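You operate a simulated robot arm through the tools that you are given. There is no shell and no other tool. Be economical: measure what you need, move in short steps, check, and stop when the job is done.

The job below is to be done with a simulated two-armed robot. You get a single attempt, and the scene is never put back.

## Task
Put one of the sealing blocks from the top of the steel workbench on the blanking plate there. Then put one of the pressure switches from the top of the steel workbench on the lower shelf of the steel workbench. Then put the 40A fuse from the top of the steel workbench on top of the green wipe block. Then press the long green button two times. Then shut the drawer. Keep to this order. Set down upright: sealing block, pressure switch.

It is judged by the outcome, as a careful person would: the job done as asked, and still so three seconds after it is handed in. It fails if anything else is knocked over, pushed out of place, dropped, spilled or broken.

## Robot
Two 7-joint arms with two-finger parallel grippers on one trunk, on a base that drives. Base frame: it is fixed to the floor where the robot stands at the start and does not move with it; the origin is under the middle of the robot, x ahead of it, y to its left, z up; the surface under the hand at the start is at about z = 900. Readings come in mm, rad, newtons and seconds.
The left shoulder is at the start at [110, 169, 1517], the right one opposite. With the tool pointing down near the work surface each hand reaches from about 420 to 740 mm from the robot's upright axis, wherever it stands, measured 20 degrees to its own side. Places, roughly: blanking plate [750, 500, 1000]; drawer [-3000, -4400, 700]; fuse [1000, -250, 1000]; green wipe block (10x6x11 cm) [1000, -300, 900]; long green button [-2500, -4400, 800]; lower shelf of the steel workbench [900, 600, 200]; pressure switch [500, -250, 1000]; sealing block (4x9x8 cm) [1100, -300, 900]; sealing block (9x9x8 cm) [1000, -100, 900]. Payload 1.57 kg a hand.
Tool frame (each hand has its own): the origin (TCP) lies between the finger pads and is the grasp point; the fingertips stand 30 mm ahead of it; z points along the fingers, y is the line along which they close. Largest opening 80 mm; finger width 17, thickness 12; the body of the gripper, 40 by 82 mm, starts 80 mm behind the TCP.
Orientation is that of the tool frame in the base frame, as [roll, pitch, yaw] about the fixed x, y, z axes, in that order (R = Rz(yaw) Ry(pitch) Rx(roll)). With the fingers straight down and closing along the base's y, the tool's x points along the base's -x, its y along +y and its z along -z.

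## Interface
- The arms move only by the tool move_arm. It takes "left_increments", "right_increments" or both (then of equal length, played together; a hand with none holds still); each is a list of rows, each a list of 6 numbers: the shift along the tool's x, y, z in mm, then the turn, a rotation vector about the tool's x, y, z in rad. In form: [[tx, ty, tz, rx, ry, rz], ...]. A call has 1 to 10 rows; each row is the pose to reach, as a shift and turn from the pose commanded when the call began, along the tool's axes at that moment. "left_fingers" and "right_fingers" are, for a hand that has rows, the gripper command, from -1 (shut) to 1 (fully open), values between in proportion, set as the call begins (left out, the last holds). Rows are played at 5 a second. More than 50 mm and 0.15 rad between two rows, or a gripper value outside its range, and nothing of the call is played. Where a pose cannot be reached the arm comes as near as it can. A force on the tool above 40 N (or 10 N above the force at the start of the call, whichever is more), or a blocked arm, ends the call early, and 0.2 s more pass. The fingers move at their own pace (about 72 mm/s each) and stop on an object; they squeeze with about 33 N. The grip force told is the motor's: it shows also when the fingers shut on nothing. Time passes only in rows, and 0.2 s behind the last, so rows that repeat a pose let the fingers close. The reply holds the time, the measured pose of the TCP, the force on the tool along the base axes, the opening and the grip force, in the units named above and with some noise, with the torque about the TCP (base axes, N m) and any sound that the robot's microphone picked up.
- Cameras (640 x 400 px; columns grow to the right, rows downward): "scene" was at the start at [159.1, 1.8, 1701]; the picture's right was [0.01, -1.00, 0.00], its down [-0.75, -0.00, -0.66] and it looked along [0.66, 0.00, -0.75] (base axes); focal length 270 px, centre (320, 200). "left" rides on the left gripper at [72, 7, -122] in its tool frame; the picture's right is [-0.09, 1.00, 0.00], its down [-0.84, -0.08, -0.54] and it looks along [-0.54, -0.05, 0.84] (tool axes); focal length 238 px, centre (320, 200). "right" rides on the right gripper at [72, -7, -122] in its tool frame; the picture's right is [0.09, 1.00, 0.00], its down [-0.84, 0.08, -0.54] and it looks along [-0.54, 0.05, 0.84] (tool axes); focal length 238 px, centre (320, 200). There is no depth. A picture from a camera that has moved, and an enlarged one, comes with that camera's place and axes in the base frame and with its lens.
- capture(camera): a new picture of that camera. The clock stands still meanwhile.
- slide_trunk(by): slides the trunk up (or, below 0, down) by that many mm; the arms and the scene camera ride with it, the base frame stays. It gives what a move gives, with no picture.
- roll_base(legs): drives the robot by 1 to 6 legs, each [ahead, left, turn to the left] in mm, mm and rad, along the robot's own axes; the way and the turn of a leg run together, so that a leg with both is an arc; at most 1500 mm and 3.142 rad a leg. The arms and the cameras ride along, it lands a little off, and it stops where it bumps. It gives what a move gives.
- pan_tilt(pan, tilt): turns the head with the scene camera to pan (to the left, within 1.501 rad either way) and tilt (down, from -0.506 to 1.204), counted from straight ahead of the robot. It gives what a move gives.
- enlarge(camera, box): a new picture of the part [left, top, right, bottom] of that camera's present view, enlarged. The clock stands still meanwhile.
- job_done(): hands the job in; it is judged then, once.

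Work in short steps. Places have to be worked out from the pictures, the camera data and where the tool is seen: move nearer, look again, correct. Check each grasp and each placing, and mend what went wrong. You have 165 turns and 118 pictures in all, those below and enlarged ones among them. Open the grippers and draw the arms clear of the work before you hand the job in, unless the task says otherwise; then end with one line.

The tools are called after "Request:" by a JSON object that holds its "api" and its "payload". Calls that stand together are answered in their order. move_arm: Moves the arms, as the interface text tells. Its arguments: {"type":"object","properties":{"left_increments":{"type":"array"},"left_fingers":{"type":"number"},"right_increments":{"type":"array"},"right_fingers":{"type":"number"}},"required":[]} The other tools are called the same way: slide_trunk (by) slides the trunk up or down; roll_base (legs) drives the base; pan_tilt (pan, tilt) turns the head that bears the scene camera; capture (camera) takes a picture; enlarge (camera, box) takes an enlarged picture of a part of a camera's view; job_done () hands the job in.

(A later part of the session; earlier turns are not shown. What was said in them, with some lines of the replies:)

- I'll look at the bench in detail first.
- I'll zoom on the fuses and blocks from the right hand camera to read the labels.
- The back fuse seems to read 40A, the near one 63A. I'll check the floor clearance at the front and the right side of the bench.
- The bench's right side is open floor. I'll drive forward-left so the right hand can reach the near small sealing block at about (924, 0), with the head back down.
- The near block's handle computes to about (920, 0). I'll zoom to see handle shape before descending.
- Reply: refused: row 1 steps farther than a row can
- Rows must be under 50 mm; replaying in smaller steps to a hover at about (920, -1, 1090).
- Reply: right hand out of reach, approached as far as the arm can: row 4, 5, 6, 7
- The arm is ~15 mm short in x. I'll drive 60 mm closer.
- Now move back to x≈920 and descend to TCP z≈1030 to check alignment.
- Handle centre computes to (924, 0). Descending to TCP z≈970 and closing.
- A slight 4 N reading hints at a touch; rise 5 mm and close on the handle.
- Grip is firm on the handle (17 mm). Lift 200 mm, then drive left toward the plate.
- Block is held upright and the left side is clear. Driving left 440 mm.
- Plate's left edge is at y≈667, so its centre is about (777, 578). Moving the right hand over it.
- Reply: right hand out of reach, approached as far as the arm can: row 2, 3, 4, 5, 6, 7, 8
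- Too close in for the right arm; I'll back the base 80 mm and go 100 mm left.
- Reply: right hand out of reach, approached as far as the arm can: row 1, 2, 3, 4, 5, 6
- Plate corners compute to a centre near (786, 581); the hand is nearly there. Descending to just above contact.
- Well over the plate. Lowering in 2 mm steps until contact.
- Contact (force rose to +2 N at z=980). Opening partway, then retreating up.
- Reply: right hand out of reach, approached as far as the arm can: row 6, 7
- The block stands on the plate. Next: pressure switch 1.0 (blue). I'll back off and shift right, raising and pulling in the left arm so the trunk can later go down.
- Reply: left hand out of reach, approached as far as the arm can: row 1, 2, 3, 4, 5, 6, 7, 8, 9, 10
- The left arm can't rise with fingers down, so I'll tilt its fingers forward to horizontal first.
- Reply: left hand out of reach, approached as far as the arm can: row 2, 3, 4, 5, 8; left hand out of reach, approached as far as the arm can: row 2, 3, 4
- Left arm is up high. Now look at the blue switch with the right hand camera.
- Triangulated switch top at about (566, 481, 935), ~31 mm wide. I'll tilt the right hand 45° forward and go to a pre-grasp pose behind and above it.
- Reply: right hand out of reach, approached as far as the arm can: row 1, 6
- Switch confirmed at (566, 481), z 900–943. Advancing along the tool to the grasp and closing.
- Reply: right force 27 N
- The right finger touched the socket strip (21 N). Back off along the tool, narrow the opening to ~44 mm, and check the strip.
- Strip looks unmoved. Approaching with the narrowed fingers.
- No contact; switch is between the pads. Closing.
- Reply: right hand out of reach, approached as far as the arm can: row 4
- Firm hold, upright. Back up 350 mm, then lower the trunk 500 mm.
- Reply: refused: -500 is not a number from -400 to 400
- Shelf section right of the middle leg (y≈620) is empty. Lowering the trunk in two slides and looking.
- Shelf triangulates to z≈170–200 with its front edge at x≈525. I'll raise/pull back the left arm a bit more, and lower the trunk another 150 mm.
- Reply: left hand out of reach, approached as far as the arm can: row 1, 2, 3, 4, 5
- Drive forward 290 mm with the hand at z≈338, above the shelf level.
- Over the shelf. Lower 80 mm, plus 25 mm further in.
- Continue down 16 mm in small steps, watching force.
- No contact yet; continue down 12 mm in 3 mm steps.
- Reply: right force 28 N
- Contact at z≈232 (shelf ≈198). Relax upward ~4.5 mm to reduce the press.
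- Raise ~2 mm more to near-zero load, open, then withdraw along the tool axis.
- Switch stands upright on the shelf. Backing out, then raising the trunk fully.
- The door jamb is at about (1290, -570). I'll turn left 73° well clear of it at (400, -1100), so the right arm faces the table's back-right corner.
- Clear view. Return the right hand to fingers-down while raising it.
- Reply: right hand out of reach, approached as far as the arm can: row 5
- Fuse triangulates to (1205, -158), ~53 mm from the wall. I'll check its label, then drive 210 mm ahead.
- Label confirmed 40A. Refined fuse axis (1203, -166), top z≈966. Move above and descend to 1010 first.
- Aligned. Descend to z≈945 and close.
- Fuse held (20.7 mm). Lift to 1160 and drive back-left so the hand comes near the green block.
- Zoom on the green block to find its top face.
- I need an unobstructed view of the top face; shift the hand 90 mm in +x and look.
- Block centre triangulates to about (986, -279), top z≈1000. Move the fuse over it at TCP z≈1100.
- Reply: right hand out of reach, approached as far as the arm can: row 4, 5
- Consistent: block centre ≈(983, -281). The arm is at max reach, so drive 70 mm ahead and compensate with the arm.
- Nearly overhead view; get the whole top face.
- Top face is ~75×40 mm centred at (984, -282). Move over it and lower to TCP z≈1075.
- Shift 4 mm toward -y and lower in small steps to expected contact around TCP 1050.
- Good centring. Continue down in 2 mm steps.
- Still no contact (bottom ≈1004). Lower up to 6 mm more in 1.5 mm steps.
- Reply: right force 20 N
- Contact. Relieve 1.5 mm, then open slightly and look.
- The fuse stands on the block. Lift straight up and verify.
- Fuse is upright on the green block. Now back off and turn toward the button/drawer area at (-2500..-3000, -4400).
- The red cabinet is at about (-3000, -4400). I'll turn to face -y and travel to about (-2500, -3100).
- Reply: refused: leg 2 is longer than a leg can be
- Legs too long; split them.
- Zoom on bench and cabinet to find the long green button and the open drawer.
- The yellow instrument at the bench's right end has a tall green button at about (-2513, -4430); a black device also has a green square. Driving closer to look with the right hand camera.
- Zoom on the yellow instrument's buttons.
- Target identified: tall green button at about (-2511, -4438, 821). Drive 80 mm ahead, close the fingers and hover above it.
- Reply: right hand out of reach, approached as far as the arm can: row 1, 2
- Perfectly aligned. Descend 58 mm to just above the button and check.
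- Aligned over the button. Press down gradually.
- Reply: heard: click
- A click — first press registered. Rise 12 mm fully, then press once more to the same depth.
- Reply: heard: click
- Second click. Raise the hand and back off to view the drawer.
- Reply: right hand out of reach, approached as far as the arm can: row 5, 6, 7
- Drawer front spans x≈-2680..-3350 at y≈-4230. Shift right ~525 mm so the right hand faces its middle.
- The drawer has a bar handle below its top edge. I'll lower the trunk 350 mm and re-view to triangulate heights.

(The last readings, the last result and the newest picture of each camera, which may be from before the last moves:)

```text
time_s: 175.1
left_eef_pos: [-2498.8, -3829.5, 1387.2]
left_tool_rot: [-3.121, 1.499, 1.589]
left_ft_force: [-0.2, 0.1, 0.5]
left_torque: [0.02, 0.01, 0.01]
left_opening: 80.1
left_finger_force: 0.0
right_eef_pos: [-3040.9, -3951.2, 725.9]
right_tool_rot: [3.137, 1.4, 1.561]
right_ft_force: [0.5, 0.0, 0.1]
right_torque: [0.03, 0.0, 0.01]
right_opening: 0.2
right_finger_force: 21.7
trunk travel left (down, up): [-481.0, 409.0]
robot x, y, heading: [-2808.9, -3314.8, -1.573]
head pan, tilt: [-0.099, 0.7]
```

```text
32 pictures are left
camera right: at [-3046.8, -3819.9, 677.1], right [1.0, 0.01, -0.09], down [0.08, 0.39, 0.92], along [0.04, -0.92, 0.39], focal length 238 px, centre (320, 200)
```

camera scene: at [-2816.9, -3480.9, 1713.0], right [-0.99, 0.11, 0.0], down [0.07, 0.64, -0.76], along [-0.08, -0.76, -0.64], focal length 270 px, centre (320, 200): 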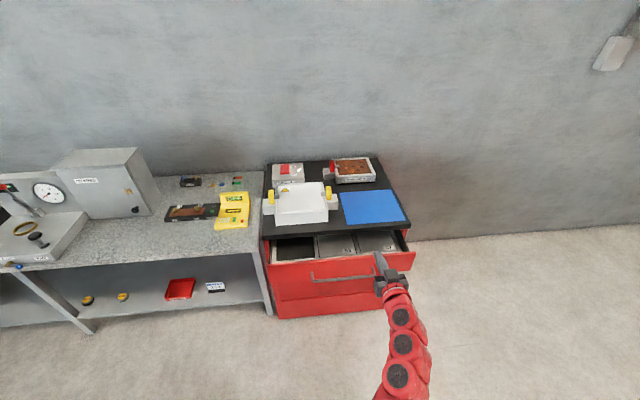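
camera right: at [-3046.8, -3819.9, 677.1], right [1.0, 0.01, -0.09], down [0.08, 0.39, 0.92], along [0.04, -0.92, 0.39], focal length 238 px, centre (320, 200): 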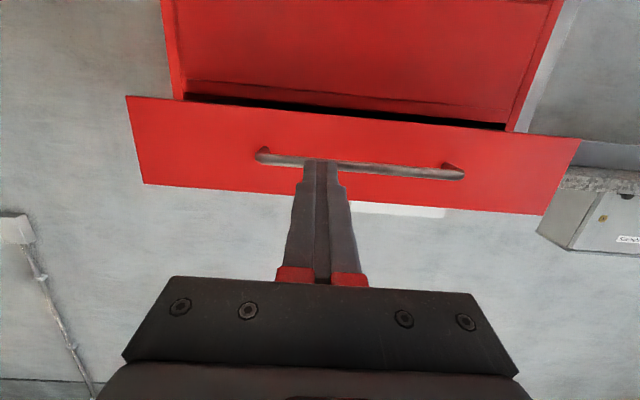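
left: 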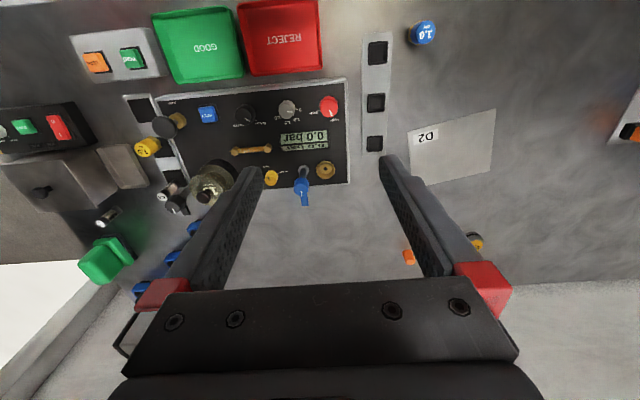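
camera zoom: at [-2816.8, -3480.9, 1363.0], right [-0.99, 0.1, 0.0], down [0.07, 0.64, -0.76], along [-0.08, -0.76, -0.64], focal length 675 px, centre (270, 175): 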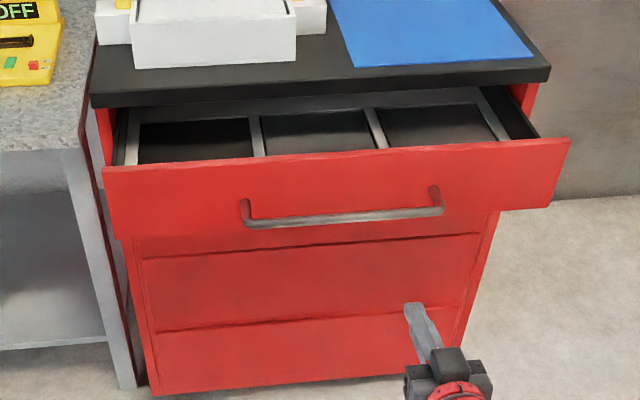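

Triangulated: panel top edge z≈817 at y≈-4167, handle z≈745 protruding to y≈-4120, centre x≈-2975. I'll push on the panel above the handle at z≈788 with level fingers.

Request:
{"api": "move_arm", "payload": {"right_increments": [[-15, 16, -2, 0, -0.05, 0], [-30, 33, -5, 0, -0.1, 0], [-45, 50, -8, 0, -0.14, 0], [-61, 66, -10, 0, -0.17, 0], [-61, 66, -10, 0, -0.17, 0]]}}

Request:
{"api": "roll_base", "payload": {"legs": [[130, 0, 0]]}}

Request:
{"api": "capture", "payload": {"camera": "right"}}

Request:
{"api": "enlarge", "payload": {"camera": "scene", "box": [240, 150, 440, 310]}}

```text
time_s: 176.3
left_eef_pos: [-2498.6, -3829.5, 1388.0]
left_tool_rot: [-3.123, 1.498, 1.587]
left_ft_force: [0.0, -0.3, -0.6]
left_torque: [0.02, 0.0, 0.01]
left_opening: 79.7
left_finger_force: 0.0
right_eef_pos: [-2976.0, -3952.7, 789.3]
right_tool_rot: [2.111, 1.569, 0.534]
right_ft_force: [-0.9, -0.7, -0.4]
right_torque: [0.02, -0.03, 0.01]
right_opening: 0.0
right_finger_force: 20.8
trunk travel left (down, up): [-481.0, 409.0]
robot x, y, heading: [-2808.6, -3313.5, -1.572]
head pan, tilt: [-0.099, 0.7]
```

```text
time_s: 177.6
left_eef_pos: [-2498.7, -3961.0, 1386.6]
left_tool_rot: [-3.121, 1.499, 1.59]
left_ft_force: [0.4, -0.6, -0.2]
left_torque: [-0.01, -0.01, 0.01]
left_opening: 80.2
left_finger_force: 0.1
right_eef_pos: [-2974.9, -4084.0, 786.9]
right_tool_rot: [2.799, 1.57, 1.222]
right_ft_force: [-0.4, -0.4, 0.2]
right_torque: [-0.01, 0.02, 0.02]
right_opening: 0.1
right_finger_force: 21.6
trunk travel left (down, up): [-481.0, 409.0]
robot x, y, heading: [-2808.8, -3448.0, -1.575]
head pan, tilt: [-0.099, 0.7]
```

```text
31 pictures are left
camera right: at [-2981.5, -3961.9, 716.8], right [1.0, -0.01, -0.09], down [0.08, 0.54, 0.84], along [0.05, -0.84, 0.54], focal length 238 px, centre (320, 200)
```

right: 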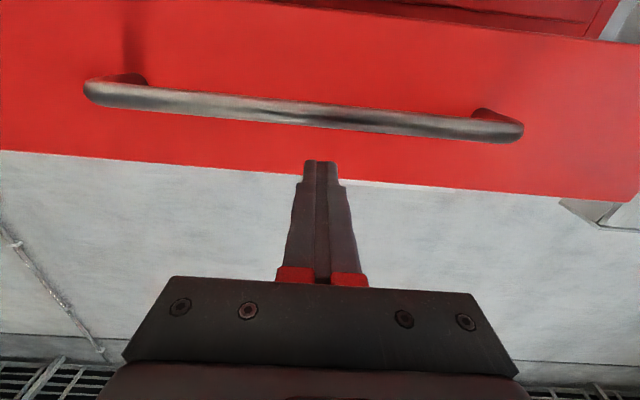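

```text
2.50 times, centred on (340, 230) of scene
camera zoom: at [-2817.3, -3612.1, 1362.8], right [-0.99, 0.1, 0.0], down [0.07, 0.64, -0.76], along [-0.08, -0.76, -0.65], focal length 675 px, centre (270, 125)
```

zoom: 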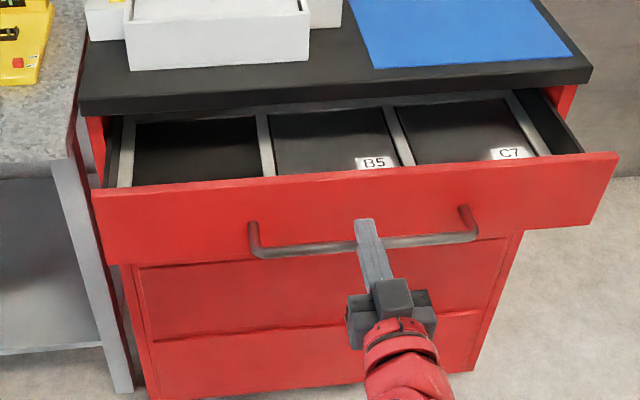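

Fingertip is at y≈-4114, z≈787, between handle and top edge. Push forward with the arm.

Request:
{"api": "move_arm", "payload": {"right_increments": [[0, 0, 15, 0, 0, 0], [0, 0, 30, 0, 0, 0], [0, 0, 45, 0, 0, 0], [0, 0, 60, 0, 0, 0], [0, 0, 75, 0, 0, 0], [0, 0, 90, 0, 0, 0], [0, 0, 105, 0, 0, 0]]}}

Request:
{"api": "enlarge", "payload": {"camera": "scene", "box": [240, 150, 440, 310]}}

```text
time_s: 179.2
left_eef_pos: [-2498.9, -3960.2, 1388.2]
left_tool_rot: [-3.119, 1.499, 1.59]
left_ft_force: [0.4, -0.3, 0.0]
left_torque: [-0.03, 0.01, 0.02]
left_opening: 79.5
left_finger_force: 0.1
right_eef_pos: [-2977.7, -4187.4, 787.3]
right_tool_rot: [3.013, 1.57, 1.436]
right_ft_force: [0.4, 0.1, 0.1]
right_torque: [-0.03, 0.04, 0.02]
right_opening: 0.1
right_finger_force: 21.0
trunk travel left (down, up): [-481.0, 409.0]
robot x, y, heading: [-2810.0, -3448.5, -1.573]
head pan, tilt: [-0.099, 0.7]
```

```text
2.50 times, centred on (340, 230) of scene
camera zoom: at [-2817.3, -3610.7, 1363.0], right [-0.99, 0.1, 0.0], down [0.07, 0.64, -0.76], along [-0.08, -0.76, -0.64], focal length 675 px, centre (270, 125)
```

zoom: 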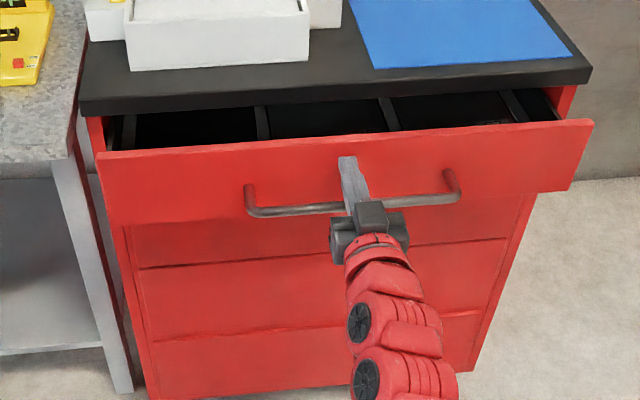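

The drawer slides easily; continue. Drive the base 90 mm ahead to keep pushing.

Request:
{"api": "roll_base", "payload": {"legs": [[80, 0, 0]]}}

Request:
{"api": "enlarge", "payload": {"camera": "scene", "box": [240, 150, 440, 310]}}

```text
time_s: 180.4
left_eef_pos: [-2499.4, -4039.7, 1387.3]
left_tool_rot: [-3.105, 1.497, 1.603]
left_ft_force: [-0.4, 0.7, -0.9]
left_torque: [-0.01, -0.02, 0.0]
left_opening: 79.9
left_finger_force: 0.0
right_eef_pos: [-2977.3, -4264.4, 787.0]
right_tool_rot: [-1.08, 1.571, -2.654]
right_ft_force: [-0.3, 0.5, -0.4]
right_torque: [0.02, -0.03, -0.02]
right_opening: 0.0
right_finger_force: 21.2
trunk travel left (down, up): [-481.0, 409.0]
robot x, y, heading: [-2807.2, -3526.5, -1.578]
head pan, tilt: [-0.099, 0.7]
stopped in leg 1: the force on the tool passed its limit at 153 N (the readings are from after the stop); the commanded pose is now the measured one
```

```text
2.50 times, centred on (340, 230) of scene
camera zoom: at [-2817.8, -3690.1, 1363.0], right [-0.99, 0.1, 0.0], down [0.07, 0.64, -0.76], along [-0.08, -0.76, -0.64], focal length 675 px, centre (270, 125)
```

zoom: 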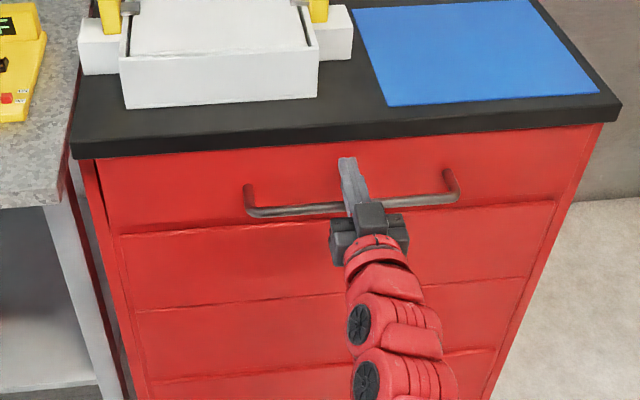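

The drawer looks flush; it reached its stop. Nudge gently forward to confirm it's fully shut.

Request:
{"api": "move_arm", "payload": {"right_increments": [[0, 0, 3, 0, 0, 0], [0, 0, 6, 0, 0, 0], [0, 0, 8, 0, 0, 0]]}}

Request:
{"api": "move_arm", "payload": {"right_increments": [[0, 0, -30, 0, 0, 0], [0, 0, -70, 0, 0, 0], [0, 0, -110, 0, 0, 0], [0, 0, -130, 0, 0, 0]]}}

Request:
{"api": "roll_base", "payload": {"legs": [[-300, 0, 0]]}}

Request:
{"api": "capture", "payload": {"camera": "scene"}}

Request:
{"api": "enlarge", "payload": {"camera": "scene", "box": [230, 120, 430, 280]}}

```text
time_s: 181.1
left_eef_pos: [-2499.3, -4034.5, 1387.5]
left_tool_rot: [-3.097, 1.5, 1.612]
left_ft_force: [0.4, 0.4, 0.2]
left_torque: [0.0, 0.0, 0.02]
left_opening: 80.2
left_finger_force: 0.1
right_eef_pos: [-2976.8, -4266.3, 786.2]
right_tool_rot: [2.103, 1.566, 0.524]
right_ft_force: [0.7, 22.6, 6.3]
right_torque: [-0.25, -0.14, 0.14]
right_opening: 0.0
right_finger_force: 21.1
trunk travel left (down, up): [-481.0, 409.0]
robot x, y, heading: [-2808.5, -3525.0, -1.579]
head pan, tilt: [-0.099, 0.7]
stopped in row 3 (right hand): the force on the tool passed its limit at 46 N (the readings are from after the stop); the commanded pose is now the measured one
```

```text
time_s: 182.1
left_eef_pos: [-2499.8, -4038.3, 1387.6]
left_tool_rot: [-3.111, 1.496, 1.596]
left_ft_force: [0.7, 0.7, 0.7]
left_torque: [-0.05, -0.02, 0.0]
left_opening: 79.9
left_finger_force: 0.1
right_eef_pos: [-2977.4, -4139.1, 784.5]
right_tool_rot: [2.854, 1.565, 1.278]
right_ft_force: [0.3, -0.3, 0.7]
right_torque: [0.05, -0.01, 0.04]
right_opening: 0.0
right_finger_force: 21.0
trunk travel left (down, up): [-481.0, 409.0]
robot x, y, heading: [-2810.7, -3526.8, -1.579]
head pan, tilt: [-0.099, 0.7]
```

```text
time_s: 184.1
left_eef_pos: [-2498.8, -3736.3, 1387.5]
left_tool_rot: [-3.111, 1.497, 1.598]
left_ft_force: [-0.4, 0.8, 0.3]
left_torque: [0.01, 0.01, -0.01]
left_opening: 80.0
left_finger_force: 0.1
right_eef_pos: [-2974.9, -3838.2, 784.1]
right_tool_rot: [2.848, 1.568, 1.269]
right_ft_force: [0.8, 0.4, -0.5]
right_torque: [0.01, -0.02, -0.02]
right_opening: 0.0
right_finger_force: 21.3
trunk travel left (down, up): [-481.0, 409.0]
robot x, y, heading: [-2810.1, -3222.6, -1.58]
head pan, tilt: [-0.099, 0.7]
```

```text
27 pictures are left
camera scene: at [-2816.1, -3387.5, 1363.1], right [-0.99, 0.11, 0.0], down [0.07, 0.64, -0.77], along [-0.08, -0.76, -0.64], focal length 270 px, centre (320, 200)
```

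scene: 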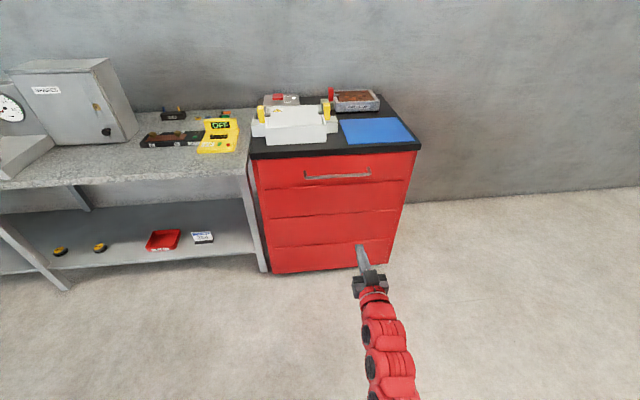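

```text
2.50 times, centred on (330, 200) of scene
camera zoom: at [-2816.1, -3387.5, 1363.1], right [-0.99, 0.11, 0.0], down [0.07, 0.64, -0.77], along [-0.08, -0.76, -0.64], focal length 675 px, centre (295, 200)
```

zoom: 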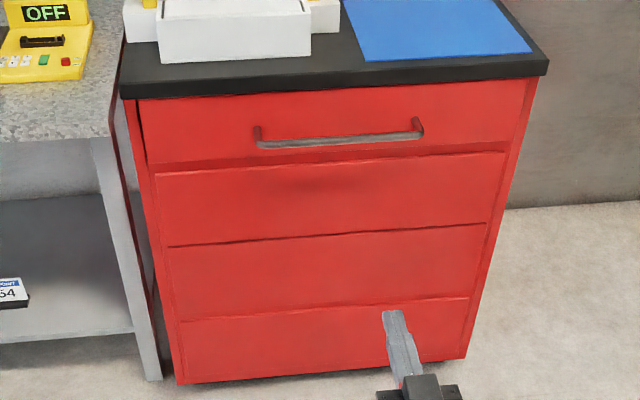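

The drawer is shut and nothing else moved. Open the right gripper and hand in.

Request:
{"api": "move_arm", "payload": {"right_increments": [[0, 0, -20, 0, 0, 0], [0, 0, -20, 0, 0, 0], [0, 0, -20, 0, 0, 0], [0, 0, -20, 0, 0, 0]], "right_fingers": 1}}

Request:
{"api": "job_done", "payload": {}}

```text
time_s: 185.1
left_eef_pos: [-2499.7, -3738.2, 1386.0]
left_tool_rot: [-3.111, 1.498, 1.597]
left_ft_force: [0.4, 0.4, -0.6]
left_torque: [-0.02, -0.02, -0.03]
left_opening: 79.9
left_finger_force: 0.1
right_eef_pos: [-2976.5, -3818.7, 785.3]
right_tool_rot: [2.874, 1.566, 1.295]
right_ft_force: [-1.1, 0.0, 0.6]
right_torque: [0.0, 0.01, -0.02]
right_opening: 80.1
right_finger_force: 0.0
trunk travel left (down, up): [-481.0, 409.0]
robot x, y, heading: [-2807.5, -3223.3, -1.583]
head pan, tilt: [-0.099, 0.7]
```

```text
The job is handed in.
```

All five steps were done in order: the sealing block stands on the blanking plate, a pressure switch (the 1.0) stands on the lower shelf, the 40A fuse stands on the green wipe block, the long green button was pressed twice (two clicks heard), and the drawer is shut. A finger briefly pressed the socket strip on the bench (about 21 N) without visibly moving it, and the drawer met its stop hard, at 153 N.
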